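You operate a simulated robot arm through the tools that you are given. There is no shell and no other tool. Be economical: measure what you need, move in short steps, check, and stop when the job is done.

The job below is to be done with a simulated two-armed robot. You get a single attempt, and the scene is never put back.

JOB
Test the grey horn: hold it on the copper plate, press its button, switch off and pass it.
Fine: 12 V: move the horn with the switch off; it ends in the pass tray. Set down upright: what you pick out.

The check looks at the end state, three seconds after you hand in, the way a careful person would. Anything else that was tipped, shoved, dropped, spilled or broken makes it a failure.

ROBOT AND FRAMES
Two 7-joint arms with two-finger parallel grippers on one trunk, on a base that drives. Base frame: it is fixed to the floor where the robot stands at the start and does not move with it; the origin is under the middle of the robot, x ahead of it, y to its left, z up. Readings come in m, degrees, newtons and seconds.
The left shoulder is at the start at [0.039, 0.101, 1.161], the right one opposite. With the tool pointing down near the work surface each hand reaches from about 0.1 to 0.5 m from the robot's upright axis, wherever it stands, measured 20 degrees to its own side. Places, roughly: black-horn button [0.6, 0, 0.8]; copper plate of the horn tester [0.5, 0.1, 0.8]; grey-horn button [0.7, 0.2, 0.8]; horn tester switch [0.4, 0.1, 0.8]; pass tray on the green trolley [0.4, 0.3, 0.8]. Payload 2.4 kg a hand.
Tool frame (each hand has its own): the origin (TCP) lies between the finger pads and is the grasp point; the fingertips stand 0.024 m ahead of it; z points along the fingers, y is the line along which they close. Largest opening 0.068 m; finger width 0.017, thickness 0.01; the body of the gripper, 0.04 by 0.07 m, starts 0.041 m behind the TCP.
Orientation is that of the tool frame in the base frame, as a unit quaternion [x, y, z, w]. With the fingers straight down and closing along the base's y, the tool's x points along the base's -x, its y along +y and its z along -z.

CONTROLS
- The arms move only by the tool move_arm. It takes "left_series", "right_series" or both (then of equal length, played together; a hand with none holds still); each is a list of rows, each an object (a shift or turn left out is 0, a gripper value left out holds the last) with "angular": the turn, a rotation vector about the base's x, y, z in rad, a list of three; "delta_pos": the shift along the base's x, y, z in m, a list of three; "claw": the finger opening in m, from 0 to 0.068. In form: [{"angular": [rx, ry, rz], "delta_pos": [tx, ty, tz], "claw": claw}, ...]. A call has 1 to 8 rows; each row is the pose to reach, as a shift and turn from the pose commanded when the call began. Rows are played at 5 a second. More than 0.05 m and 8.6 degrees between two rows, or a gripper value outside its range, and nothing of the call is played. Where a pose cannot be reached the arm comes as near as it can. A force on the tool above 40 N (or 10 N above the force at the start of the call, whichever is more), or a blocked arm, ends the call early, and 0.2 s more pass. Each finger travels about 0.072 m/s and halts on what it meets, pressing with about 36 N; the grip force reading is that of the motor and also rises with nothing between the fingers. The clock runs only during rows and for 0.2 s after the last one: add rows that repeat a pose to give the fingers time. The reply holds the time, the measured pose of the TCP, the force on the tool along the base axes, the opening and the grip force, in the units named above and with some noise, with the torque about the TCP (base axes, N m) and any sound that the robot's microphone picked up, and new pictures: "views" is both (left out), scene, wrist or none (wrist: the cameras of the hands that moved).
- Cameras (640 x 400 px; columns grow to the right, rows downward): "scene" is now at [0.1189, 0.0298, 1.3253]; the picture's right is [0.33, -0.94, 0.00], its down [-0.49, -0.18, -0.85] and it looks along [0.80, 0.29, -0.52] (base axes); focal length 268 px, centre (320, 200). "left" rides on the left gripper at [0.084, -0.011, -0.075] in its tool frame; the picture's right is [0.13, 0.99, 0.00], its down [-0.60, 0.08, -0.79] and it looks along [-0.79, 0.10, 0.61] (tool axes); focal length 251 px, centre (320, 200). "right" rides on the right gripper at [0.084, 0.011, -0.075] in its tool frame; the picture's right is [-0.13, 0.99, 0.00], its down [-0.60, -0.08, -0.79] and it looks along [-0.79, -0.10, 0.61] (tool axes); focal length 251 px, centre (320, 200). There is no depth. A picture from a camera that has moved, and an enlarged one, comes with that camera's place and axes in the base frame and with its lens.
- slide_trunk(by): slides the trunk up (or, below 0, down) by that many m; the arms and the scene camera ride with it, the base frame stays. It gives what a move gives, with no picture.
- drive_base(legs): drives the robot by 1 to 6 legs, each [ahead, left, turn to the left] in m, m and degrees, along the robot's own axes; the way and the turn of a leg run together, so that a leg with both is an arc; at most 1.5 m and 180 degrees a leg. The arms and the cameras ride along, it lands a little off, and it stops where it bumps. It gives what a move gives, and a new picture of the scene camera.
- turn_head(pan, tilt): turns the head with the scene camera to pan (to the left, within 86 degrees either way) and tilt (down, from -29 to 69), counted from straight ahead of the robot. It gives what a move gives, and a new picture of the scene camera.
- zoom(camera, box): a new picture of the part [left, top, right, bottom] of that camera's present view, enlarged. It takes no simulated time.
- job_done(): hands the job in; it is judged then, once.

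Work in short steps. Places have to be worked out from the pictures, the camera data and where the tool is seen: move nearer, look again, correct. Check each grasp and each placing, and mend what went wrong. You have 120 turns and 260 pictures in all, those below and enlarged ones among them. Open the grippers and draw the arms clear of the work before you hand the job in, unless the task says otherwise; then end with one line.

The tools are called by a JSON object that holds its "op" and its "data". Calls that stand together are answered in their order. move_arm: Moves the arms, as the interface text tells. Its arguments: {"type":"object","properties":{"left_series":{"type":"array"},"right_series":{"type":"array"},"views":{"type":"string","enum":["both","scene","wrist","none"]}},"required":[]} The other tools are called the same way: slide_trunk (by) slides the trunk up or down; drive_base (legs) drives the base; turn_head (pan, tilt) turns the head that bears the scene camera; zoom (camera, box) takes an enlarged picture of a part of a camera's view; job_done () hands the job in.

At the start:

```text
t: 0.0
left_tcp_pos: [0.2991, 0.196, 1.1873]
left_tcp_rot: [-0.001, 1.0, 0.0, 0.0]
left_ft_force: [0.4, 0.1, -0.5]
left_ft_torque: [0.01, 0.05, -0.01]
left_opening: 0.068
left_gripper_force: 0.1
right_tcp_pos: [0.3674, -0.0748, 1.1668]
right_tcp_rot: [-0.001, 1.0, 0.0, 0.0]
right_ft_force: [-0.5, -1.1, -0.3]
right_ft_torque: [-0.03, 0.02, -0.05]
right_opening: 0.068
right_gripper_force: 0.1
trunk travel left (down, up): [-0.375, 0.475]
robot x, y, heading: [0.0021, 0.0002, -0.3]
head pan, tilt: [19.6, 31.5]
```

scene: 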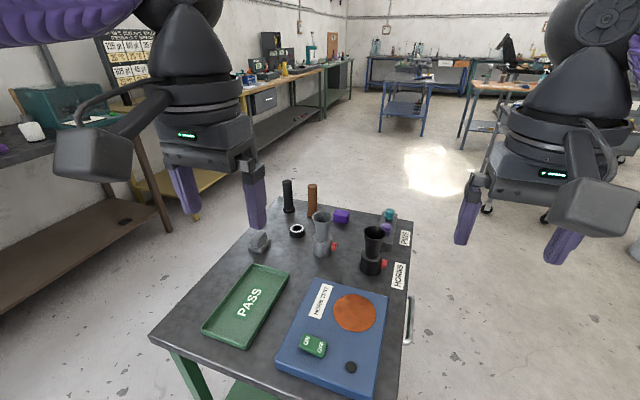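
right: 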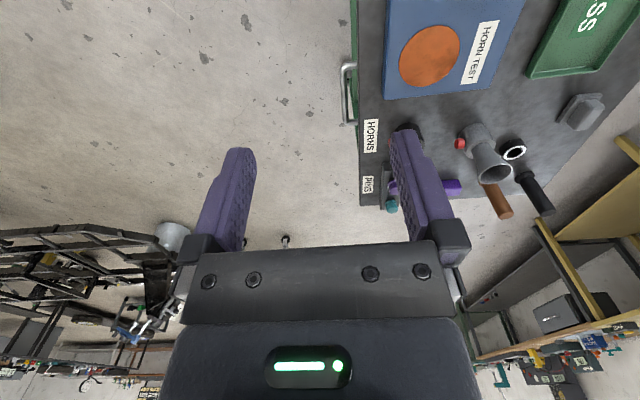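
left: 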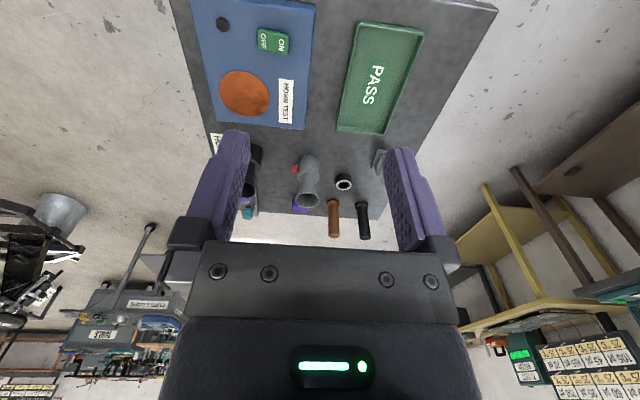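

The table with tester, horns and pass tray is ahead. I zoom to see the horns, the switch and any labels.

{"op": "zoom", "data": {"camera": "scene", "box": [230, 170, 430, 295]}}

{"op": "zoom", "data": {"camera": "scene", "box": [200, 260, 424, 400]}}

```text
3.20 times, centred on (330, 232) of scene
camera zoom: at [0.1189, 0.0298, 1.3253], right [0.33, -0.94, 0.0], down [-0.49, -0.18, -0.85], along [0.8, 0.29, -0.52], focal length 856 px, centre (288, 96)
```

zoom: 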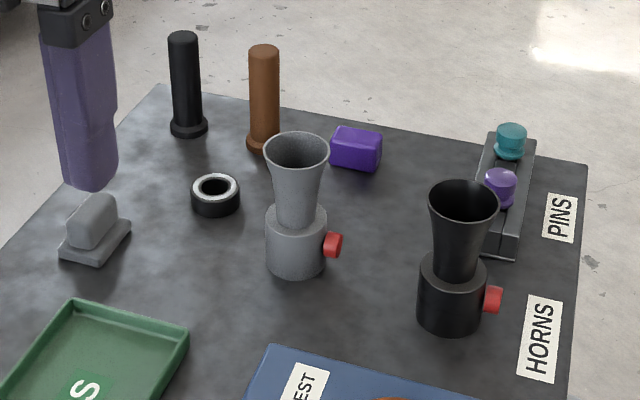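

```text
2.86 times, centred on (312, 330) of scene
camera zoom: at [0.1189, 0.0298, 1.3253], right [0.33, -0.94, 0.0], down [-0.49, -0.18, -0.85], along [0.8, 0.29, -0.52], focal length 764 px, centre (343, -171)
```

zoom: 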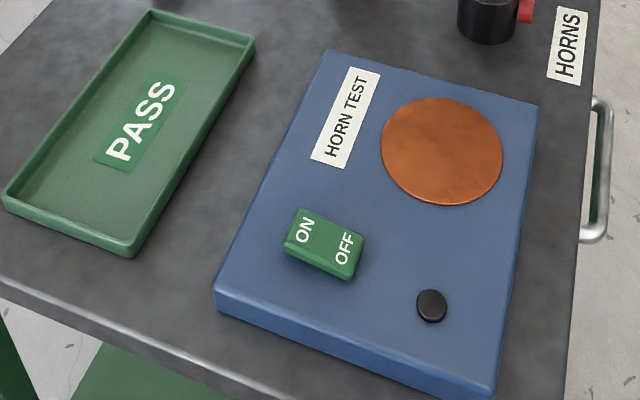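

Copper plate triangulates to about (0.474, 0.083, 0.836); the grey horn is about (0.66, 0.22), out of reach from here. I look down to see how close I can drive to the trolley.

{"op": "turn_head", "data": {"pan": 10, "tilt": 69}}

```text
t: 1.0
left_tcp_pos: [0.2983, 0.1966, 1.189]
left_tcp_rot: [-0.001, 1.0, -0.001, 0.001]
left_ft_force: [0.3, -0.9, 0.7]
left_ft_torque: [0.0, 0.02, -0.01]
left_opening: 0.0681
left_gripper_force: 0.1
right_tcp_pos: [0.3674, -0.0738, 1.1665]
right_tcp_rot: [0.0, 1.0, -0.001, 0.0]
right_ft_force: [0.2, 0.4, -0.5]
right_ft_torque: [-0.02, -0.02, -0.01]
right_opening: 0.068
right_gripper_force: 0.1
trunk travel left (down, up): [-0.375, 0.475]
robot x, y, heading: [-0.0021, 0.002, -0.0]
head pan, tilt: [10.0, 68.8]
camera scene: at [0.0895, 0.0095, 1.2763], right [0.17, -0.98, 0.0], down [-0.92, -0.16, -0.36], along [0.36, 0.06, -0.93], focal length 268 px, centre (320, 200)
```

scene: 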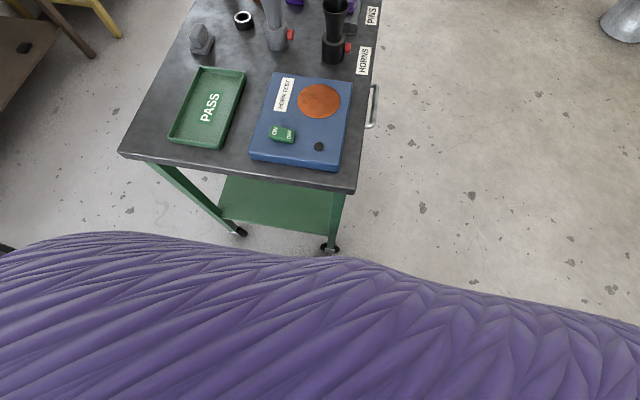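

The trolley front edge is at x≈0.305 and its legs at 0.35, so there isn't much room to drive forward. I'll first pitch the left hand forward, which reaches further than straight down.

{"op": "move_arm", "data": {"left_series": [{"angular": [0, -0.13, 0], "delta_pos": [0.01, 0, 0]}, {"angular": [0, -0.26, 0], "delta_pos": [0.03, 0, 0]}, {"angular": [0, -0.39, 0], "delta_pos": [0.05, 0, 0]}, {"angular": [0, -0.52, 0], "delta_pos": [0.07, 0, 0]}, {"angular": [0, -0.65, 0], "delta_pos": [0.09, 0, 0]}], "views": "none"}}

{"op": "move_arm", "data": {"left_series": [{"angular": [0, 0, 0.1], "delta_pos": [0.03, 0, -0.02]}, {"angular": [0, 0, 0.2], "delta_pos": [0.06, 0, -0.04]}, {"angular": [0, 0, 0.3], "delta_pos": [0.1, 0, -0.06]}, {"angular": [0, 0, 0.3], "delta_pos": [0.1, 0, -0.06]}], "views": "wrist"}}

{"op": "turn_head", "data": {"pan": 15, "tilt": 45}}

```text
t: 2.2
left_tcp_pos: [0.3885, 0.1963, 1.1885]
left_tcp_rot: [0.0, 0.947, -0.001, 0.321]
left_ft_force: [-0.6, 0.3, 0.5]
left_ft_torque: [0.01, -0.01, -0.01]
left_opening: 0.0678
left_gripper_force: 0.1
right_tcp_pos: [0.3674, -0.0735, 1.1672]
right_tcp_rot: [0.0, 1.0, 0.0, -0.001]
right_ft_force: [-0.3, -0.2, -0.5]
right_ft_torque: [0.0, 0.01, 0.02]
right_opening: 0.0681
right_gripper_force: 0.0
trunk travel left (down, up): [-0.375, 0.475]
robot x, y, heading: [-0.0004, -0.0026, 0.1]
head pan, tilt: [10.0, 68.8]
```

```text
t: 3.2
left_tcp_pos: [0.4888, 0.1975, 1.1289]
left_tcp_rot: [-0.143, 0.937, 0.048, 0.316]
left_ft_force: [-0.9, -0.3, 0.4]
left_ft_torque: [-0.03, 0.0, 0.0]
left_opening: 0.068
left_gripper_force: 0.2
right_tcp_pos: [0.3677, -0.074, 1.1683]
right_tcp_rot: [-0.001, 1.0, 0.0, -0.001]
right_ft_force: [0.2, -0.3, 1.1]
right_ft_torque: [0.02, 0.04, -0.01]
right_opening: 0.0678
right_gripper_force: 0.1
trunk travel left (down, up): [-0.375, 0.475]
robot x, y, heading: [-0.0012, 0.001, 0.2]
head pan, tilt: [10.0, 68.8]
camera left: at [0.3845, 0.1533, 1.138], right [-0.39, 0.92, -0.08], down [-0.02, 0.08, 1.0], along [0.92, 0.39, -0.01], focal length 251 px, centre (320, 200)
```

left: 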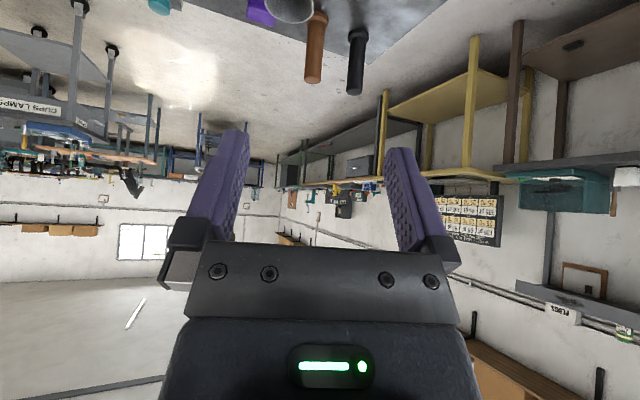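

```text
t: 4.1
left_tcp_pos: [0.4892, 0.1962, 1.1283]
left_tcp_rot: [-0.142, 0.937, 0.048, 0.316]
left_ft_force: [0.5, 0.5, -0.1]
left_ft_torque: [0.01, -0.02, 0.01]
left_opening: 0.0679
left_gripper_force: 0.1
right_tcp_pos: [0.3678, -0.0749, 1.167]
right_tcp_rot: [0.0, 1.0, 0.001, -0.001]
right_ft_force: [1.3, 0.0, 0.8]
right_ft_torque: [-0.02, -0.04, -0.03]
right_opening: 0.0678
right_gripper_force: 0.1
trunk travel left (down, up): [-0.375, 0.475]
robot x, y, heading: [0.0005, 0.0013, 0.0]
head pan, tilt: [15.0, 45.0]
camera scene: at [0.1129, 0.0208, 1.305], right [0.26, -0.97, 0.0], down [-0.68, -0.18, -0.71], along [0.68, 0.18, -0.71], focal length 268 px, centre (320, 200)
```

scene: 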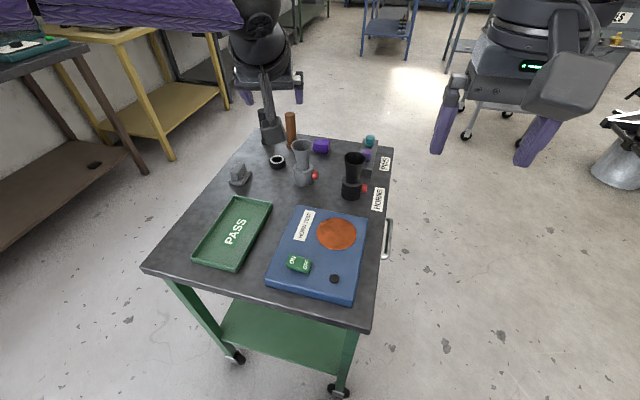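

Arm tilts well. I'll zoom in on the horn from this viewpoint for a second position fix.

{"op": "zoom", "data": {"camera": "scene", "box": [260, 120, 400, 210]}}

{"op": "zoom", "data": {"camera": "scene", "box": [260, 195, 380, 305]}}

```text
4.44 times, centred on (330, 165) of scene
camera zoom: at [0.1129, 0.0208, 1.305], right [0.26, -0.97, 0.0], down [-0.68, -0.18, -0.71], along [0.68, 0.18, -0.71], focal length 1189 px, centre (276, 356)
```

zoom: 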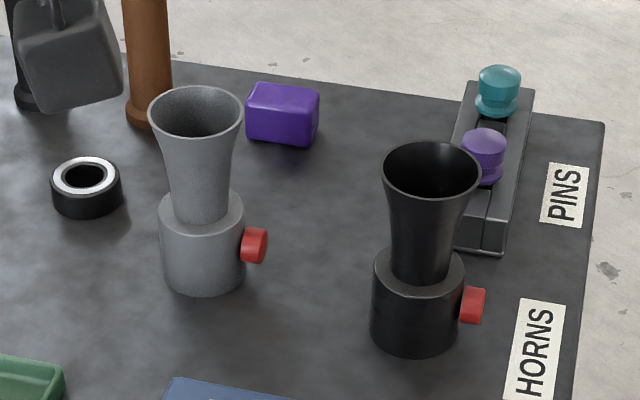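

```text
3.64 times, centred on (320, 250) of scene
camera zoom: at [0.1129, 0.0208, 1.305], right [0.26, -0.97, 0.0], down [-0.68, -0.18, -0.71], along [0.68, 0.18, -0.71], focal length 973 px, centre (320, 18)
```

zoom: 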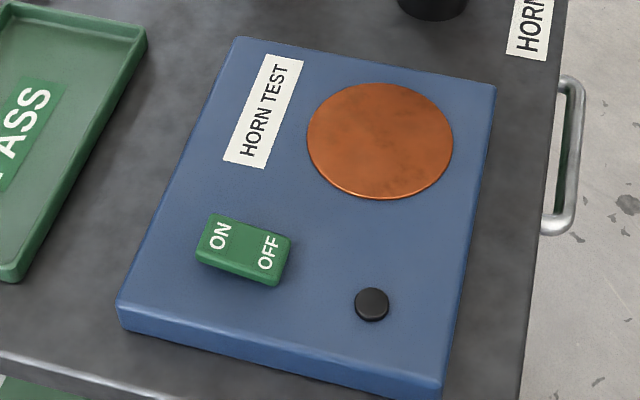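

Grey horn: axis about (0.662, 0.215), rim z≈0.919, neck ≈37 mm wide between z 0.85 and 0.89. I lower the trunk so the pitched arm can reach out.

{"op": "slide_trunk", "data": {"by": -0.13}}

{"op": "move_arm", "data": {"left_series": [{"delta_pos": [0.03, 0, -0.0]}, {"delta_pos": [0.06, 0, -0.01]}, {"delta_pos": [0.09, 0.0, -0.02]}, {"delta_pos": [0.115, 0.002, -0.03]}, {"delta_pos": [0.115, 0.002, -0.03]}]}}

```text
t: 5.7
left_tcp_pos: [0.4891, 0.197, 0.9983]
left_tcp_rot: [-0.143, 0.937, 0.047, 0.316]
left_ft_force: [0.0, 0.5, 0.1]
left_ft_torque: [0.01, -0.04, 0.01]
left_opening: 0.068
left_gripper_force: 0.0
right_tcp_pos: [0.3664, -0.0741, 1.0368]
right_tcp_rot: [0.0, 1.0, 0.0, 0.001]
right_ft_force: [0.5, -0.2, -0.2]
right_ft_torque: [-0.02, -0.03, 0.0]
right_opening: 0.0682
right_gripper_force: 0.1
trunk travel left (down, up): [-0.245, 0.604]
robot x, y, heading: [-0.0027, 0.0009, 0.1]
head pan, tilt: [15.0, 45.0]
```

```text
t: 6.9
left_tcp_pos: [0.5651, 0.2132, 0.9683]
left_tcp_rot: [-0.143, 0.937, 0.048, 0.316]
left_ft_force: [0.3, -0.1, -0.1]
left_ft_torque: [0.0, 0.01, -0.02]
left_opening: 0.0678
left_gripper_force: 0.0
left hand out of reach, approached as far as the arm can: row 3, 4, 5
right_tcp_pos: [0.3668, -0.0731, 1.0379]
right_tcp_rot: [0.0, 1.0, 0.001, 0.0]
right_ft_force: [0.0, -0.3, 1.2]
right_ft_torque: [0.01, -0.03, 0.04]
right_opening: 0.0681
right_gripper_force: 0.1
trunk travel left (down, up): [-0.245, 0.604]
robot x, y, heading: [0.0007, -0.0005, -0.0]
head pan, tilt: [15.0, 45.0]
camera scene: at [0.1386, 0.0208, 1.1736], right [0.26, -0.97, 0.0], down [-0.68, -0.18, -0.71], along [0.68, 0.18, -0.71], focal length 268 px, centre (320, 200)
camera left: at [0.4597, 0.1705, 0.9765], right [-0.39, 0.92, -0.08], down [-0.02, 0.08, 1.0], along [0.92, 0.39, -0.01], focal length 251 px, centre (320, 200)
```

scene: 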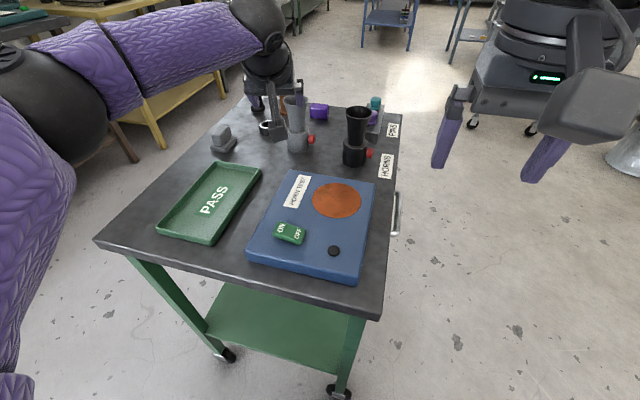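
left: 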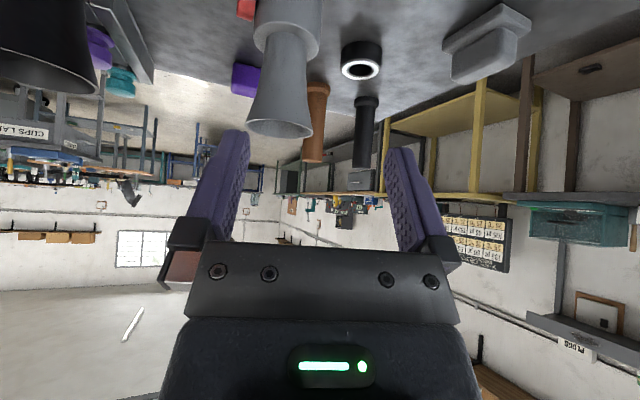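

About 9 cm short. I check what the robot's own base looks like near the trolley before moving forward.

{"op": "turn_head", "data": {"pan": 0, "tilt": 69}}

{"op": "turn_head", "data": {"pan": -80, "tilt": 69}}

```text
t: 7.8
left_tcp_pos: [0.5641, 0.2132, 0.9679]
left_tcp_rot: [-0.142, 0.937, 0.048, 0.316]
left_ft_force: [0.4, 0.4, 0.8]
left_ft_torque: [0.0, -0.04, -0.03]
left_opening: 0.0679
left_gripper_force: 0.0
right_tcp_pos: [0.3684, -0.074, 1.0373]
right_tcp_rot: [-0.001, 1.0, 0.0, 0.0]
right_ft_force: [-0.7, 0.8, -0.3]
right_ft_torque: [0.02, 0.0, -0.02]
right_opening: 0.0679
right_gripper_force: 0.1
trunk travel left (down, up): [-0.245, 0.604]
robot x, y, heading: [-0.0012, 0.004, 0.1]
head pan, tilt: [0.0, 68.8]
camera scene: at [0.116, -0.0002, 1.1448], right [0.0, -1.0, 0.0], down [-0.93, 0.0, -0.36], along [0.36, 0.0, -0.93], focal length 268 px, centre (320, 200)
```

scene: 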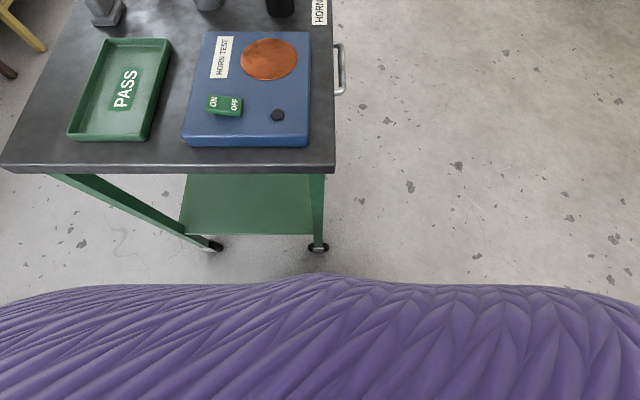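

```text
t: 9.3
left_tcp_pos: [0.5638, 0.2126, 0.9682]
left_tcp_rot: [-0.142, 0.937, 0.047, 0.316]
left_ft_force: [0.3, 0.6, 0.5]
left_ft_torque: [-0.02, 0.0, 0.01]
left_opening: 0.0678
left_gripper_force: 0.1
right_tcp_pos: [0.3683, -0.0731, 1.0373]
right_tcp_rot: [0.0, 1.0, 0.0, 0.0]
right_ft_force: [0.5, 0.5, -0.7]
right_ft_torque: [0.03, 0.0, -0.01]
right_opening: 0.0681
right_gripper_force: 0.0
trunk travel left (down, up): [-0.245, 0.604]
robot x, y, heading: [-0.0013, -0.0013, -0.1]
head pan, tilt: [-80.0, 68.8]
camera scene: at [0.0697, -0.0553, 1.1447], right [-0.98, -0.17, 0.0], down [-0.16, 0.92, -0.36], along [0.06, -0.36, -0.93], focal length 268 px, centre (320, 200)
```

scene: 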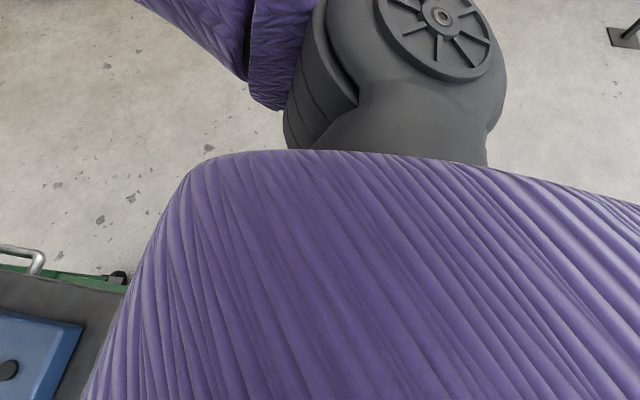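

The floor is visible down to x≈0.23, so the base front lies behind that, and the casters start at about x≈0.325. I pull the left hand back a bit, face the head forward, and drive ahead 8 cm.

{"op": "move_arm", "data": {"left_series": [{"delta_pos": [-0.03, 0, 0.01]}, {"delta_pos": [-0.07, 0, 0.03]}, {"delta_pos": [-0.07, 0, 0.03]}], "views": "none"}}

{"op": "drive_base", "data": {"legs": [[0.08, 0, 0]]}}

{"op": "turn_head", "data": {"pan": 15, "tilt": 40}}

```text
t: 10.1
left_tcp_pos: [0.4923, 0.2141, 0.9987]
left_tcp_rot: [-0.143, 0.937, 0.047, 0.316]
left_ft_force: [-1.1, 0.0, -0.1]
left_ft_torque: [0.03, -0.02, -0.02]
left_opening: 0.068
left_gripper_force: 0.1
right_tcp_pos: [0.3675, -0.0733, 1.0376]
right_tcp_rot: [0.001, 1.0, 0.0, 0.0]
right_ft_force: [-0.6, -0.3, -0.5]
right_ft_torque: [0.01, 0.0, -0.01]
right_opening: 0.068
right_gripper_force: 0.1
trunk travel left (down, up): [-0.245, 0.604]
robot x, y, heading: [-0.001, -0.0022, 0.0]
head pan, tilt: [-80.0, 68.8]
```

```text
t: 11.2
left_tcp_pos: [0.5734, 0.2139, 0.9984]
left_tcp_rot: [-0.143, 0.937, 0.047, 0.316]
left_ft_force: [-0.1, -1.0, 0.3]
left_ft_torque: [0.02, 0.01, -0.01]
left_opening: 0.0683
left_gripper_force: 0.1
right_tcp_pos: [0.448, -0.074, 1.0368]
right_tcp_rot: [0.0, 1.0, 0.0, 0.0]
right_ft_force: [-0.2, 0.8, -0.2]
right_ft_torque: [-0.01, 0.0, 0.04]
right_opening: 0.0678
right_gripper_force: 0.1
trunk travel left (down, up): [-0.245, 0.604]
robot x, y, heading: [0.0779, -0.0027, 0.3]
head pan, tilt: [-80.0, 68.8]
camera scene: at [0.1496, -0.0554, 1.1447], right [-0.98, -0.17, 0.0], down [-0.16, 0.92, -0.36], along [0.06, -0.36, -0.93], focal length 268 px, centre (320, 200)
```

scene: 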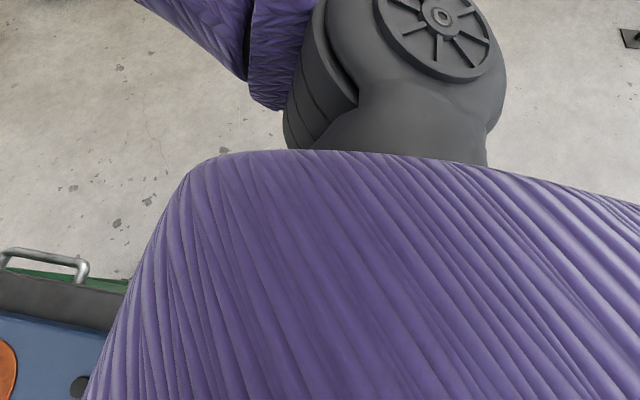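

```text
t: 12.9
left_tcp_pos: [0.5736, 0.2137, 0.9987]
left_tcp_rot: [-0.142, 0.937, 0.047, 0.316]
left_ft_force: [-0.3, -0.4, 0.7]
left_ft_torque: [-0.01, -0.01, 0.05]
left_opening: 0.0678
left_gripper_force: 0.0
right_tcp_pos: [0.4478, -0.0731, 1.0376]
right_tcp_rot: [0.0, 1.0, 0.0, 0.0]
right_ft_force: [0.3, 0.1, 1.6]
right_ft_torque: [0.0, -0.04, -0.01]
right_opening: 0.0681
right_gripper_force: 0.1
trunk travel left (down, up): [-0.245, 0.604]
robot x, y, heading: [0.0796, -0.0018, -0.2]
head pan, tilt: [15.0, 40.0]
camera scene: at [0.2218, 0.0216, 1.1808], right [0.26, -0.97, 0.0], down [-0.62, -0.17, -0.77], along [0.74, 0.2, -0.64], focal length 268 px, centre (320, 200)
```

scene: 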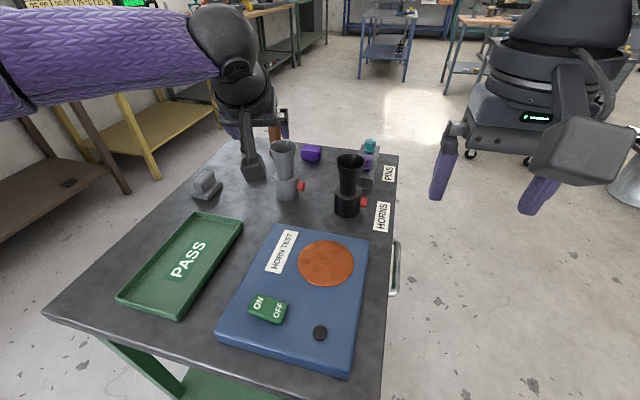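

Drove 8 cm without a bump. I recheck horn position from this closer camera.

{"op": "zoom", "data": {"camera": "scene", "box": [230, 125, 390, 230]}}

{"op": "zoom", "data": {"camera": "left", "box": [0, 0, 640, 400]}}

```text
3.81 times, centred on (310, 178) of scene
camera zoom: at [0.2218, 0.0216, 1.1808], right [0.26, -0.97, 0.0], down [-0.62, -0.17, -0.77], along [0.74, 0.2, -0.64], focal length 1019 px, centre (358, 286)
```

zoom: 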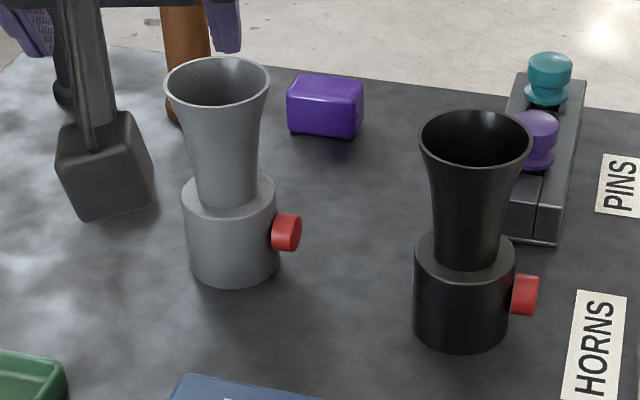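

```text
1.00 times, centred on (320, 200) of left (not enlarged: the box is as wide or as high as the picture)
camera zoom: at [0.4687, 0.1705, 1.0078], right [-0.39, 0.92, -0.08], down [-0.02, 0.08, 1.0], along [0.92, 0.39, -0.01], focal length 251 px, centre (320, 200)
```

zoom: 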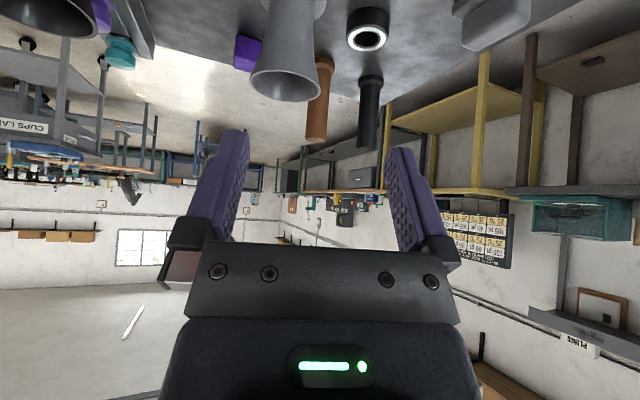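

Both cameras agree on the horn axis at about (0.664, 0.2165). I go to a pre-grasp pose 8 cm back along the tool axis.

{"op": "move_arm", "data": {"left_series": [{"delta_pos": [0.018, -0.007, -0.02]}, {"delta_pos": [0.037, -0.0137, -0.045]}, {"delta_pos": [0.037, -0.0137, -0.045]}]}}

```text
t: 13.7
left_tcp_pos: [0.6105, 0.201, 0.9526]
left_tcp_rot: [-0.143, 0.936, 0.048, 0.317]
left_ft_force: [0.2, -0.9, -0.2]
left_ft_torque: [0.02, -0.01, -0.01]
left_opening: 0.0679
left_gripper_force: 0.0
right_tcp_pos: [0.4474, -0.0742, 1.0357]
right_tcp_rot: [-0.001, 1.0, 0.0, 0.0]
right_ft_force: [-0.6, 0.0, 0.9]
right_ft_torque: [-0.05, 0.02, -0.03]
right_opening: 0.068
right_gripper_force: 0.1
trunk travel left (down, up): [-0.245, 0.604]
robot x, y, heading: [0.078, 0.0012, -0.1]
head pan, tilt: [15.0, 40.0]
camera scene: at [0.2219, 0.0216, 1.1808], right [0.26, -0.97, 0.0], down [-0.62, -0.17, -0.77], along [0.74, 0.2, -0.64], focal length 268 px, centre (320, 200)
camera left: at [0.5055, 0.1568, 0.9626], right [-0.39, 0.92, -0.08], down [-0.02, 0.08, 1.0], along [0.92, 0.39, -0.01], focal length 251 px, centre (320, 200)
```

scene: 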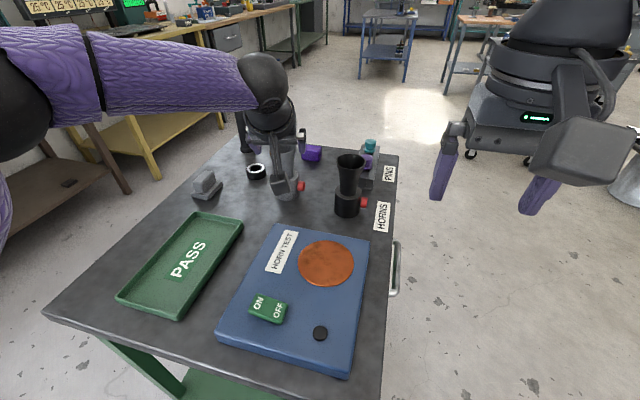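
left: 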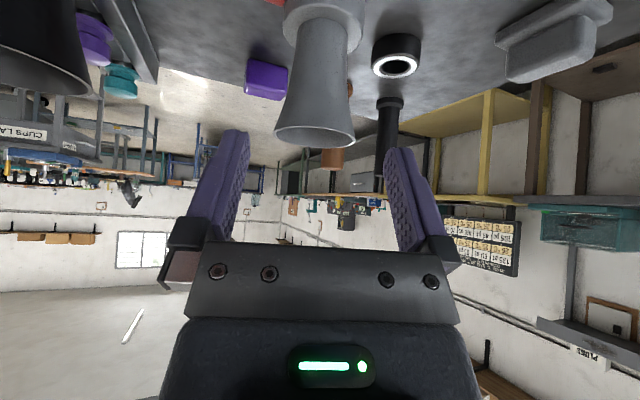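

Lateral alignment matches (0.010 in both). I advance along the tool axis in small steps to the neck.

{"op": "move_arm", "data": {"left_series": [{"delta_pos": [0.0115, 0.0036, -0.016]}, {"delta_pos": [0.023, 0.0072, -0.032]}, {"delta_pos": [0.0345, 0.0108, -0.048]}, {"delta_pos": [0.0345, 0.0108, -0.048]}]}}

```text
t: 14.7
left_tcp_pos: [0.6422, 0.212, 0.9052]
left_tcp_rot: [-0.142, 0.937, 0.047, 0.317]
left_ft_force: [0.4, 0.4, 0.4]
left_ft_torque: [0.03, 0.05, -0.03]
left_opening: 0.0679
left_gripper_force: 0.0
left hand out of reach, approached as far as the arm can: row 3, 4
right_tcp_pos: [0.4473, -0.0729, 1.0364]
right_tcp_rot: [0.0, 1.0, 0.0, 0.0]
right_ft_force: [0.5, -0.3, 0.2]
right_ft_torque: [-0.01, 0.02, -0.02]
right_opening: 0.0683
right_gripper_force: 0.0
trunk travel left (down, up): [-0.245, 0.604]
robot x, y, heading: [0.0804, 0.003, -0.1]
head pan, tilt: [15.0, 40.0]
camera scene: at [0.2219, 0.0217, 1.1808], right [0.26, -0.97, 0.0], down [-0.62, -0.17, -0.77], along [0.74, 0.2, -0.64], focal length 268 px, centre (320, 200)
camera left: at [0.537, 0.1694, 0.9151], right [-0.39, 0.92, -0.08], down [-0.02, 0.08, 1.0], along [0.92, 0.39, -0.01], focal length 251 px, centre (320, 200)
```

scene: 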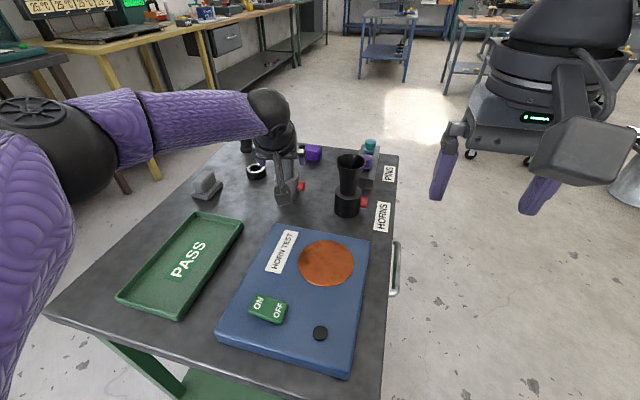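
left: 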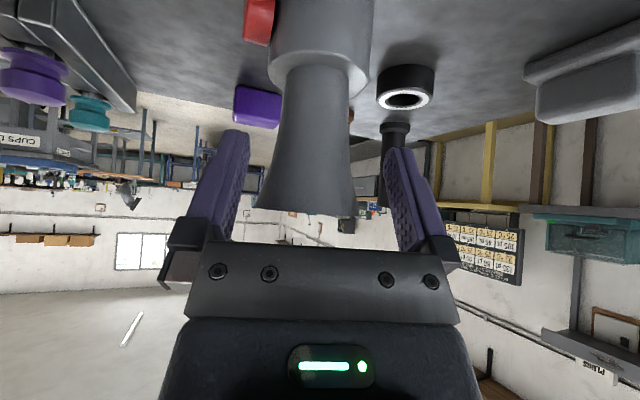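

The horn's neck sits centred between the fingers, but I'm at the reach limit. I tilt the hand 8° more to gain reach, then continue in.

{"op": "move_arm", "data": {"left_series": [{"angular": [0.02, -0.067, 0]}, {"angular": [0.041, -0.134, 0]}, {"angular": [0.041, -0.134, 0], "delta_pos": [0.006, 0.0011, -0.008]}, {"angular": [0.041, -0.134, 0], "delta_pos": [0.011, 0.0022, -0.0166]}, {"angular": [0.041, -0.134, 0], "delta_pos": [0.011, 0.0022, -0.0166]}]}}

```text
t: 15.9
left_tcp_pos: [0.6496, 0.216, 0.89]
left_tcp_rot: [-0.138, 0.912, 0.057, 0.381]
left_ft_force: [0.3, 0.3, 0.3]
left_ft_torque: [0.0, 0.0, -0.01]
left_opening: 0.068
left_gripper_force: 0.0
left hand out of reach, approached as far as the arm can: row 4, 5
right_tcp_pos: [0.4481, -0.0737, 1.0378]
right_tcp_rot: [0.0, 1.0, 0.0, 0.0]
right_ft_force: [0.8, 0.0, -1.0]
right_ft_torque: [-0.02, -0.03, 0.0]
right_opening: 0.0678
right_gripper_force: 0.1
trunk travel left (down, up): [-0.245, 0.604]
robot x, y, heading: [0.082, 0.0002, -0.2]
head pan, tilt: [15.0, 40.0]
camera scene: at [0.2218, 0.0217, 1.1808], right [0.26, -0.97, 0.0], down [-0.62, -0.17, -0.77], along [0.74, 0.2, -0.64], focal length 268 px, centre (320, 200)
camera left: at [0.5448, 0.1725, 0.8837], right [-0.38, 0.92, -0.09], down [-0.16, 0.04, 0.99], along [0.91, 0.39, 0.13], focal length 251 px, centre (320, 200)
```

scene: 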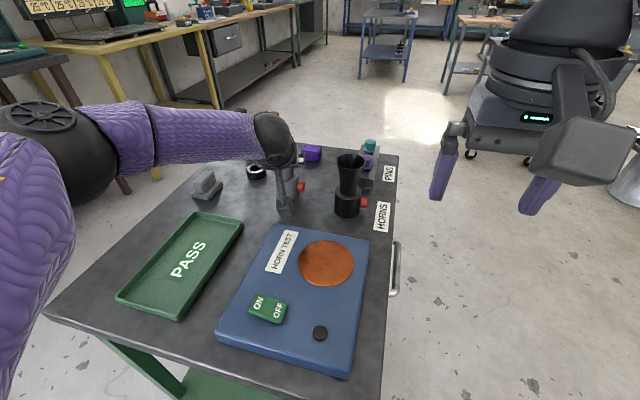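
left: 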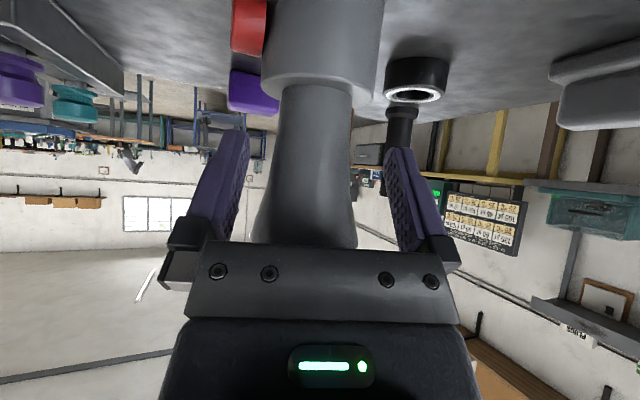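

The neck is centred between the fingers, and the pads overlap it over about 18 mm. I close the left gripper.

{"op": "move_arm", "data": {"left_series": [{"angular": [0, 0, 0], "claw": 0.05}, {"claw": 0.03}, {"claw": 0.02}, {"claw": 0.02}, {"claw": 0.02}]}}

```text
t: 17.1
left_tcp_pos: [0.6488, 0.2151, 0.8904]
left_tcp_rot: [-0.138, 0.913, 0.057, 0.381]
left_ft_force: [0.3, -0.9, 2.8]
left_ft_torque: [0.0, -0.09, -0.05]
left_opening: 0.0445
left_gripper_force: 35.6
right_tcp_pos: [0.4464, -0.0738, 1.0367]
right_tcp_rot: [0.0, 1.0, 0.0, 0.0]
right_ft_force: [-0.4, 0.7, -0.2]
right_ft_torque: [-0.01, 0.02, -0.02]
right_opening: 0.0679
right_gripper_force: 0.0
trunk travel left (down, up): [-0.245, 0.604]
robot x, y, heading: [0.0794, -0.0007, -0.3]
head pan, tilt: [15.0, 40.0]
camera scene: at [0.2217, 0.0214, 1.1809], right [0.26, -0.97, 0.0], down [-0.62, -0.17, -0.77], along [0.74, 0.2, -0.64], focal length 268 px, centre (320, 200)
camera left: at [0.5447, 0.1722, 0.884], right [-0.38, 0.92, -0.09], down [-0.16, 0.04, 0.99], along [0.91, 0.39, 0.13], focal length 251 px, centre (320, 200)
```

scene: 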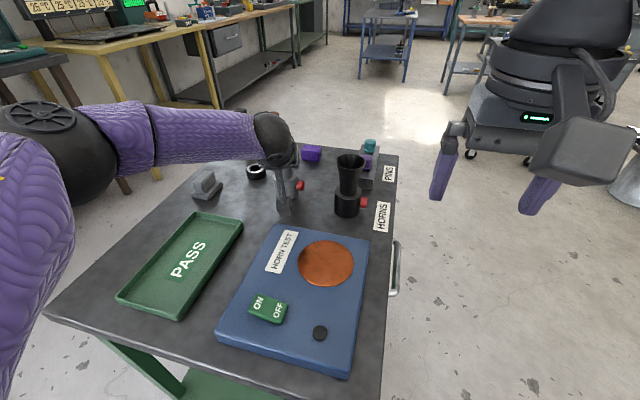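
left: 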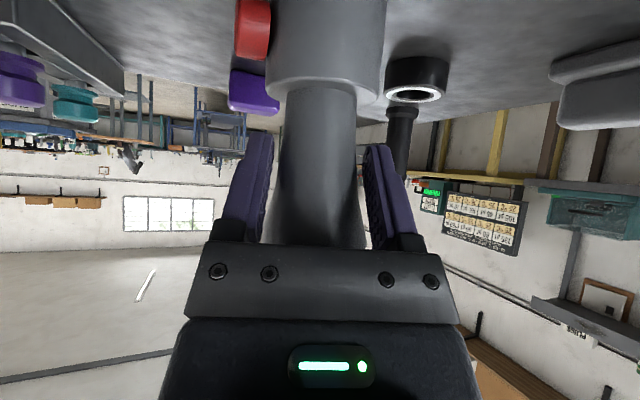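

Grip holds at 44.5 mm (on the flare, 36 N). Before moving it I verify the switch state.

{"op": "zoom", "data": {"camera": "scene", "box": [225, 275, 345, 350]}}

{"op": "zoom", "data": {"camera": "right", "box": [320, 0, 640, 200]}}

```text
5.33 times, centred on (285, 312) of scene
camera zoom: at [0.2217, 0.0214, 1.1809], right [0.26, -0.97, 0.0], down [-0.62, -0.17, -0.77], along [0.74, 0.2, -0.64], focal length 1427 px, centre (507, -400)
```

zoom: 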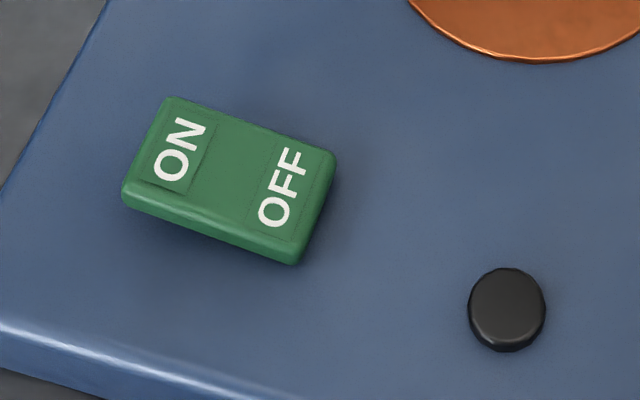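

```text
2.00 times, centred on (480, 100) of right
camera zoom: at [0.3633, -0.0624, 1.1118], right [0.13, 0.99, 0.0], down [0.6, -0.08, 0.79], along [0.79, -0.1, -0.61], focal length 503 px, centre (0, 400)
```

zoom: 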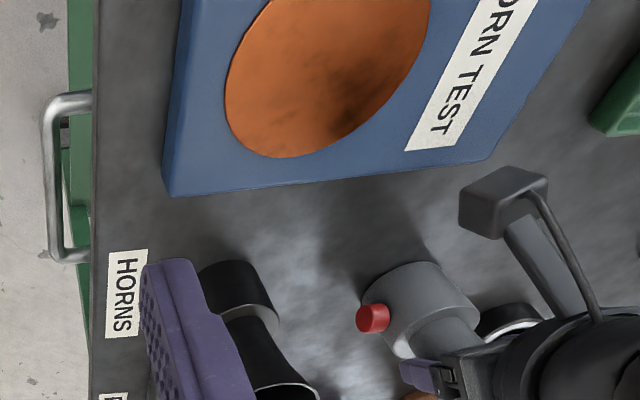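

The rocker's OFF end is the lower one, so it's off. I lift the horn gently and pull it slightly back.

{"op": "move_arm", "data": {"left_series": [{"delta_pos": [-0.007, 0.002, 0.008], "claw": 0.02}, {"delta_pos": [-0.015, 0.0, 0.025]}, {"delta_pos": [-0.03, -0.004, 0.045]}, {"delta_pos": [-0.04, -0.008, 0.06]}, {"delta_pos": [-0.04, -0.008, 0.06]}]}}

```text
t: 18.3
left_tcp_pos: [0.6086, 0.208, 0.951]
left_tcp_rot: [-0.139, 0.912, 0.058, 0.381]
left_ft_force: [0.0, 0.5, -2.7]
left_ft_torque: [0.01, 0.07, -0.01]
left_opening: 0.0448
left_gripper_force: 36.2
right_tcp_pos: [0.4471, -0.0746, 1.0365]
right_tcp_rot: [0.0, 1.0, 0.001, 0.0]
right_ft_force: [-0.5, -0.1, 0.0]
right_ft_torque: [0.03, 0.01, 0.02]
right_opening: 0.068
right_gripper_force: 0.0
trunk travel left (down, up): [-0.245, 0.604]
robot x, y, heading: [0.0781, -0.0008, -0.0]
head pan, tilt: [15.0, 40.0]
camera scene: at [0.2219, 0.0217, 1.1808], right [0.26, -0.97, 0.0], down [-0.62, -0.17, -0.77], along [0.74, 0.2, -0.64], focal length 268 px, centre (320, 200)
camera left: at [0.5045, 0.1644, 0.9441], right [-0.38, 0.92, -0.09], down [-0.16, 0.04, 0.99], along [0.91, 0.39, 0.13], focal length 251 px, centre (320, 200)
```

scene: 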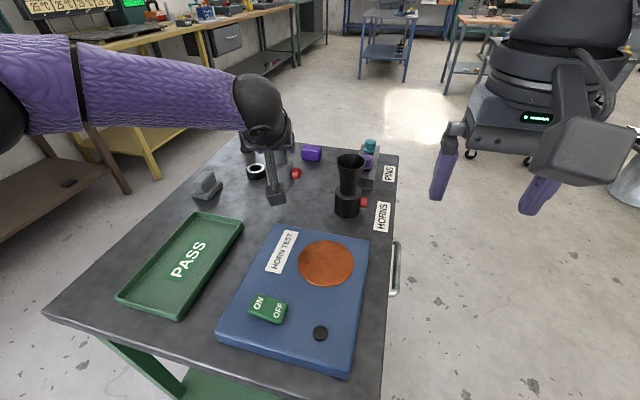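
left: 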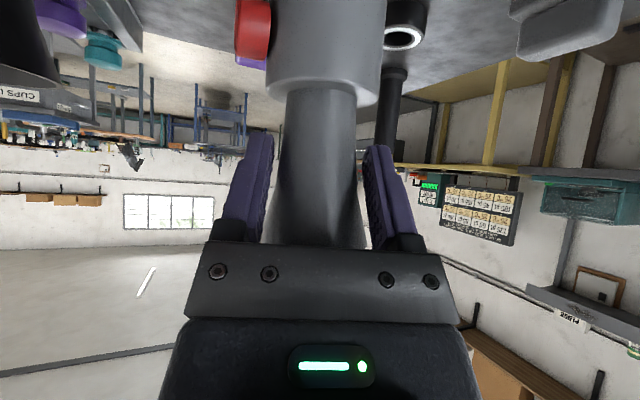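

The horn is held firmly, unchanged in the grip. I carry it towards the plate while yawing it clockwise, so the left arm comes in from the left and the button faces the robot; this frees the switch for the right hand.

{"op": "move_arm", "data": {"left_series": [{"angular": [0, 0, -0.14], "delta_pos": [-0.017, -0.0096, 0.012]}, {"angular": [0, 0, -0.28], "delta_pos": [-0.034, -0.019, 0.025]}, {"angular": [0, 0, -0.42], "delta_pos": [-0.051, -0.0287, 0.04]}, {"angular": [0, 0, -0.56], "delta_pos": [-0.068, -0.038, 0.04]}, {"angular": [0, 0, -0.7], "delta_pos": [-0.085, -0.048, 0.04]}, {"angular": [0, 0, -0.84], "delta_pos": [-0.102, -0.057, 0.04]}, {"angular": [0, 0, -0.98], "delta_pos": [-0.119, -0.067, 0.04]}, {"angular": [0, 0, -0.98], "delta_pos": [-0.119, -0.067, 0.04]}]}}

```text
t: 20.1
left_tcp_pos: [0.4913, 0.1405, 0.9902]
left_tcp_rot: [0.308, 0.87, -0.13, 0.363]
left_ft_force: [-0.4, 0.7, -3.3]
left_ft_torque: [0.02, 0.02, 0.02]
left_opening: 0.0449
left_gripper_force: 36.3
right_tcp_pos: [0.4479, -0.0732, 1.0369]
right_tcp_rot: [0.0, 1.0, 0.0, 0.0]
right_ft_force: [0.3, -0.5, -0.3]
right_ft_torque: [0.02, -0.03, 0.01]
right_opening: 0.068
right_gripper_force: 0.0
trunk travel left (down, up): [-0.245, 0.604]
robot x, y, heading: [0.0799, 0.0055, 0.2]
head pan, tilt: [15.0, 40.0]
camera scene: at [0.2219, 0.0217, 1.1808], right [0.26, -0.97, 0.0], down [-0.62, -0.17, -0.77], along [0.74, 0.2, -0.64], focal length 268 px, centre (320, 200)
camera left: at [0.3958, 0.2031, 0.9841], right [0.55, 0.83, -0.09], down [-0.06, 0.15, 0.99], along [0.83, -0.54, 0.13], focal length 251 px, centre (320, 200)
```

scene: 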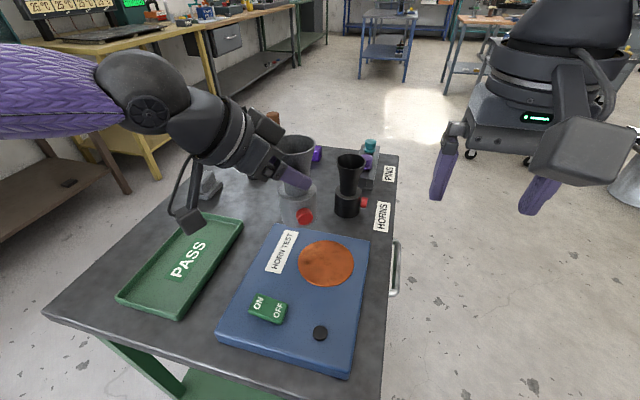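
left: 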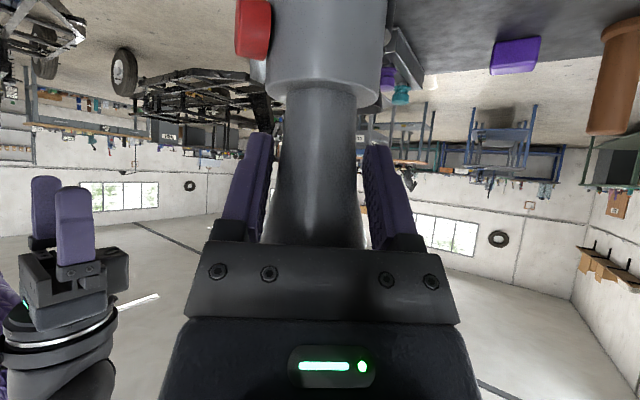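

Rotation goes well. I continue another 34° and centre the horn over the plate, still high.

{"op": "move_arm", "data": {"left_series": [{"angular": [0, 0, -0.14], "delta_pos": [-0.005, -0.01, 0]}, {"angular": [0, 0, -0.28], "delta_pos": [-0.01, -0.02, 0]}, {"angular": [0, 0, -0.42], "delta_pos": [-0.015, -0.03, 0]}, {"angular": [0, 0, -0.56], "delta_pos": [-0.018, -0.038, 0]}, {"angular": [0, 0, -0.6], "delta_pos": [-0.0197, -0.0405, 0]}, {"angular": [0, 0, -0.6], "delta_pos": [-0.0197, -0.0405, 0]}]}}

{"op": "turn_head", "data": {"pan": 10, "tilt": 50}}

{"op": "zoom", "data": {"camera": "scene", "box": [220, 60, 460, 210]}}

{"op": "zoom", "data": {"camera": "right", "box": [0, 0, 640, 400]}}

```text
t: 21.5
left_tcp_pos: [0.4702, 0.0994, 0.9899]
left_tcp_rot: [0.551, 0.741, -0.23, 0.308]
left_ft_force: [0.1, 0.5, -3.0]
left_ft_torque: [0.03, -0.01, -0.04]
left_opening: 0.0449
left_gripper_force: 36.2
right_tcp_pos: [0.4463, -0.0732, 1.0373]
right_tcp_rot: [0.0, 1.0, 0.0, 0.001]
right_ft_force: [-0.3, -0.5, 1.2]
right_ft_torque: [0.01, -0.03, 0.01]
right_opening: 0.0678
right_gripper_force: 0.0
trunk travel left (down, up): [-0.245, 0.604]
robot x, y, heading: [0.0786, 0.0054, -0.0]
head pan, tilt: [15.0, 40.0]
camera scene: at [0.2219, 0.0217, 1.1808], right [0.26, -0.97, 0.0], down [-0.62, -0.17, -0.77], along [0.74, 0.2, -0.64], focal length 268 px, centre (320, 200)
camera left: at [0.4278, 0.2048, 0.9839], right [0.92, 0.37, -0.09], down [0.04, 0.16, 0.99], along [0.38, -0.92, 0.13], focal length 251 px, centre (320, 200)
```

scene: 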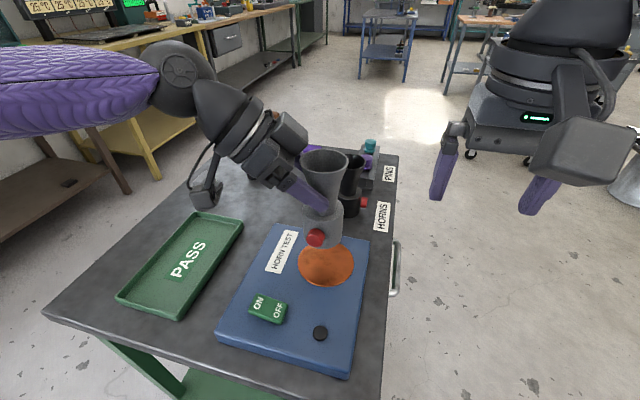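
left: 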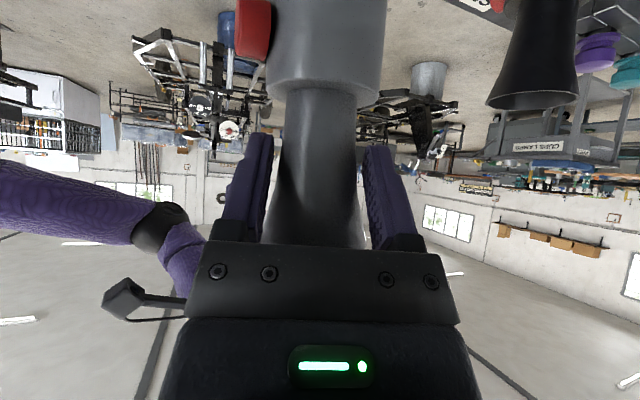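

```text
t: 22.2
left_tcp_pos: [0.4715, 0.1002, 0.9915]
left_tcp_rot: [0.551, 0.74, -0.231, 0.308]
left_ft_force: [0.5, -0.6, -2.9]
left_ft_torque: [0.02, 0.0, -0.02]
left_opening: 0.0449
left_gripper_force: 36.2
right_tcp_pos: [0.4479, -0.0741, 1.0374]
right_tcp_rot: [0.0, 1.0, 0.0, 0.0]
right_ft_force: [-0.1, 0.4, -0.4]
right_ft_torque: [-0.01, 0.07, -0.02]
right_opening: 0.0679
right_gripper_force: 0.1
trunk travel left (down, up): [-0.245, 0.604]
robot x, y, heading: [0.0796, -0.0017, 0.2]
head pan, tilt: [10.0, 50.0]
camera scene: at [0.2156, 0.0131, 1.1667], right [0.17, -0.98, 0.0], down [-0.75, -0.13, -0.64], along [0.63, 0.11, -0.77], focal length 268 px, centre (320, 200)
```

scene: 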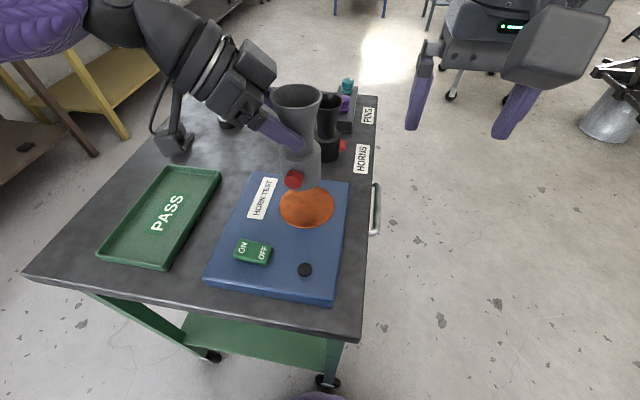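

```text
2.67 times, centred on (340, 135) of scene
camera zoom: at [0.2156, 0.0131, 1.1667], right [0.17, -0.98, 0.0], down [-0.75, -0.13, -0.64], along [0.63, 0.11, -0.77], focal length 714 px, centre (267, 373)
```

zoom: 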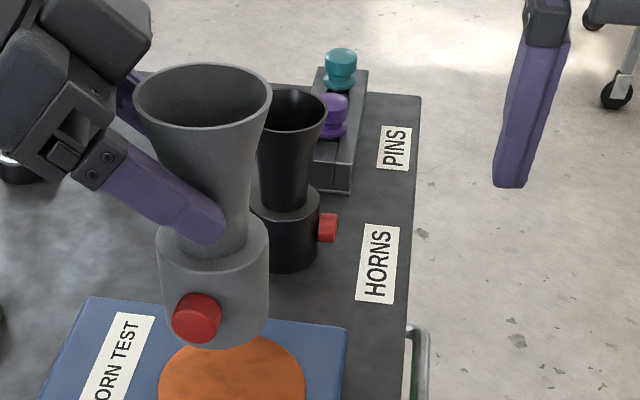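

```text
1.00 times, centred on (320, 200) of right (not enlarged: the box is as wide or as high as the picture)
camera zoom: at [0.3634, -0.0621, 1.1118], right [0.13, 0.99, 0.0], down [0.6, -0.08, 0.79], along [0.79, -0.1, -0.61], focal length 251 px, centre (320, 200)
```

zoom: 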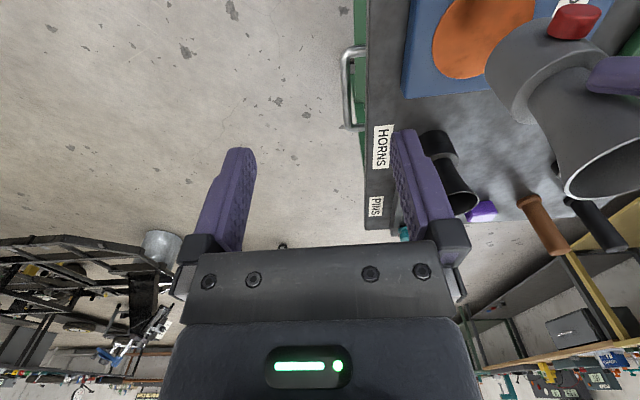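

The button now faces the robot. I lower the horn most of the way to the plate.

{"op": "move_arm", "data": {"left_series": [{"delta_pos": [-0.002, -0.004, -0.02]}, {"delta_pos": [-0.002, -0.004, -0.04]}, {"delta_pos": [-0.002, -0.004, -0.052]}, {"delta_pos": [-0.002, -0.004, -0.052]}], "views": "none"}}

{"op": "zoom", "data": {"camera": "scene", "box": [200, 130, 400, 280]}}

{"op": "zoom", "data": {"camera": "right", "box": [320, 0, 640, 200]}}

```text
t: 23.2
left_tcp_pos: [0.4705, 0.096, 0.937]
left_tcp_rot: [0.551, 0.741, -0.231, 0.308]
left_ft_force: [-0.5, 0.2, -2.0]
left_ft_torque: [0.06, 0.01, 0.03]
left_opening: 0.0444
left_gripper_force: 35.9
right_tcp_pos: [0.4476, -0.0736, 1.0371]
right_tcp_rot: [0.001, 1.0, 0.0, 0.0]
right_ft_force: [0.4, 0.6, -0.5]
right_ft_torque: [-0.03, 0.05, 0.0]
right_opening: 0.0681
right_gripper_force: 0.0
trunk travel left (down, up): [-0.245, 0.604]
robot x, y, heading: [0.0794, -0.0001, 0.1]
head pan, tilt: [10.0, 50.0]
```

```text
2.67 times, centred on (300, 205) of scene
camera zoom: at [0.2156, 0.0131, 1.1666], right [0.17, -0.98, 0.0], down [-0.75, -0.13, -0.64], along [0.63, 0.11, -0.77], focal length 714 px, centre (373, 187)
```

zoom: 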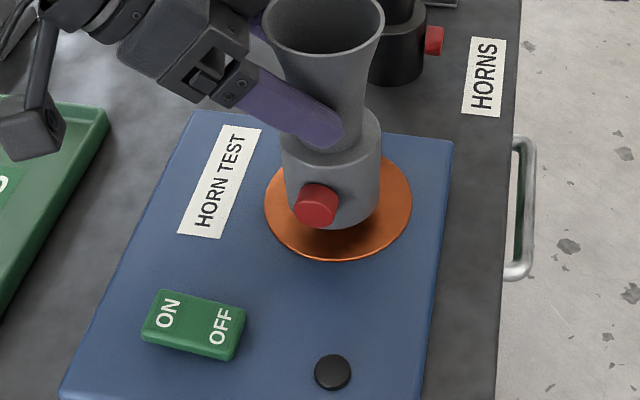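

```text
2.00 times, centred on (480, 100) of right
camera zoom: at [0.3635, -0.0621, 1.1118], right [0.13, 0.99, 0.0], down [0.6, -0.08, 0.79], along [0.79, -0.1, -0.61], focal length 503 px, centre (0, 400)
```

zoom: 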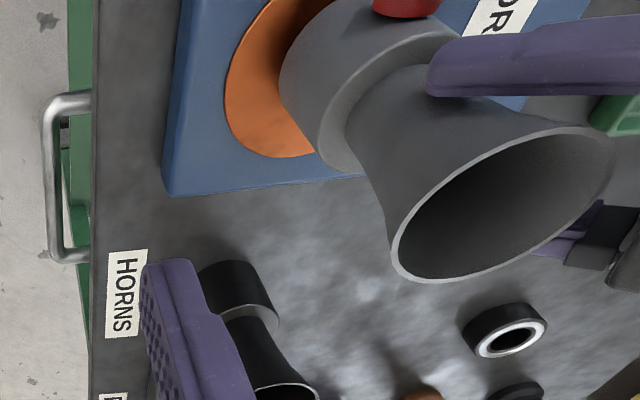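

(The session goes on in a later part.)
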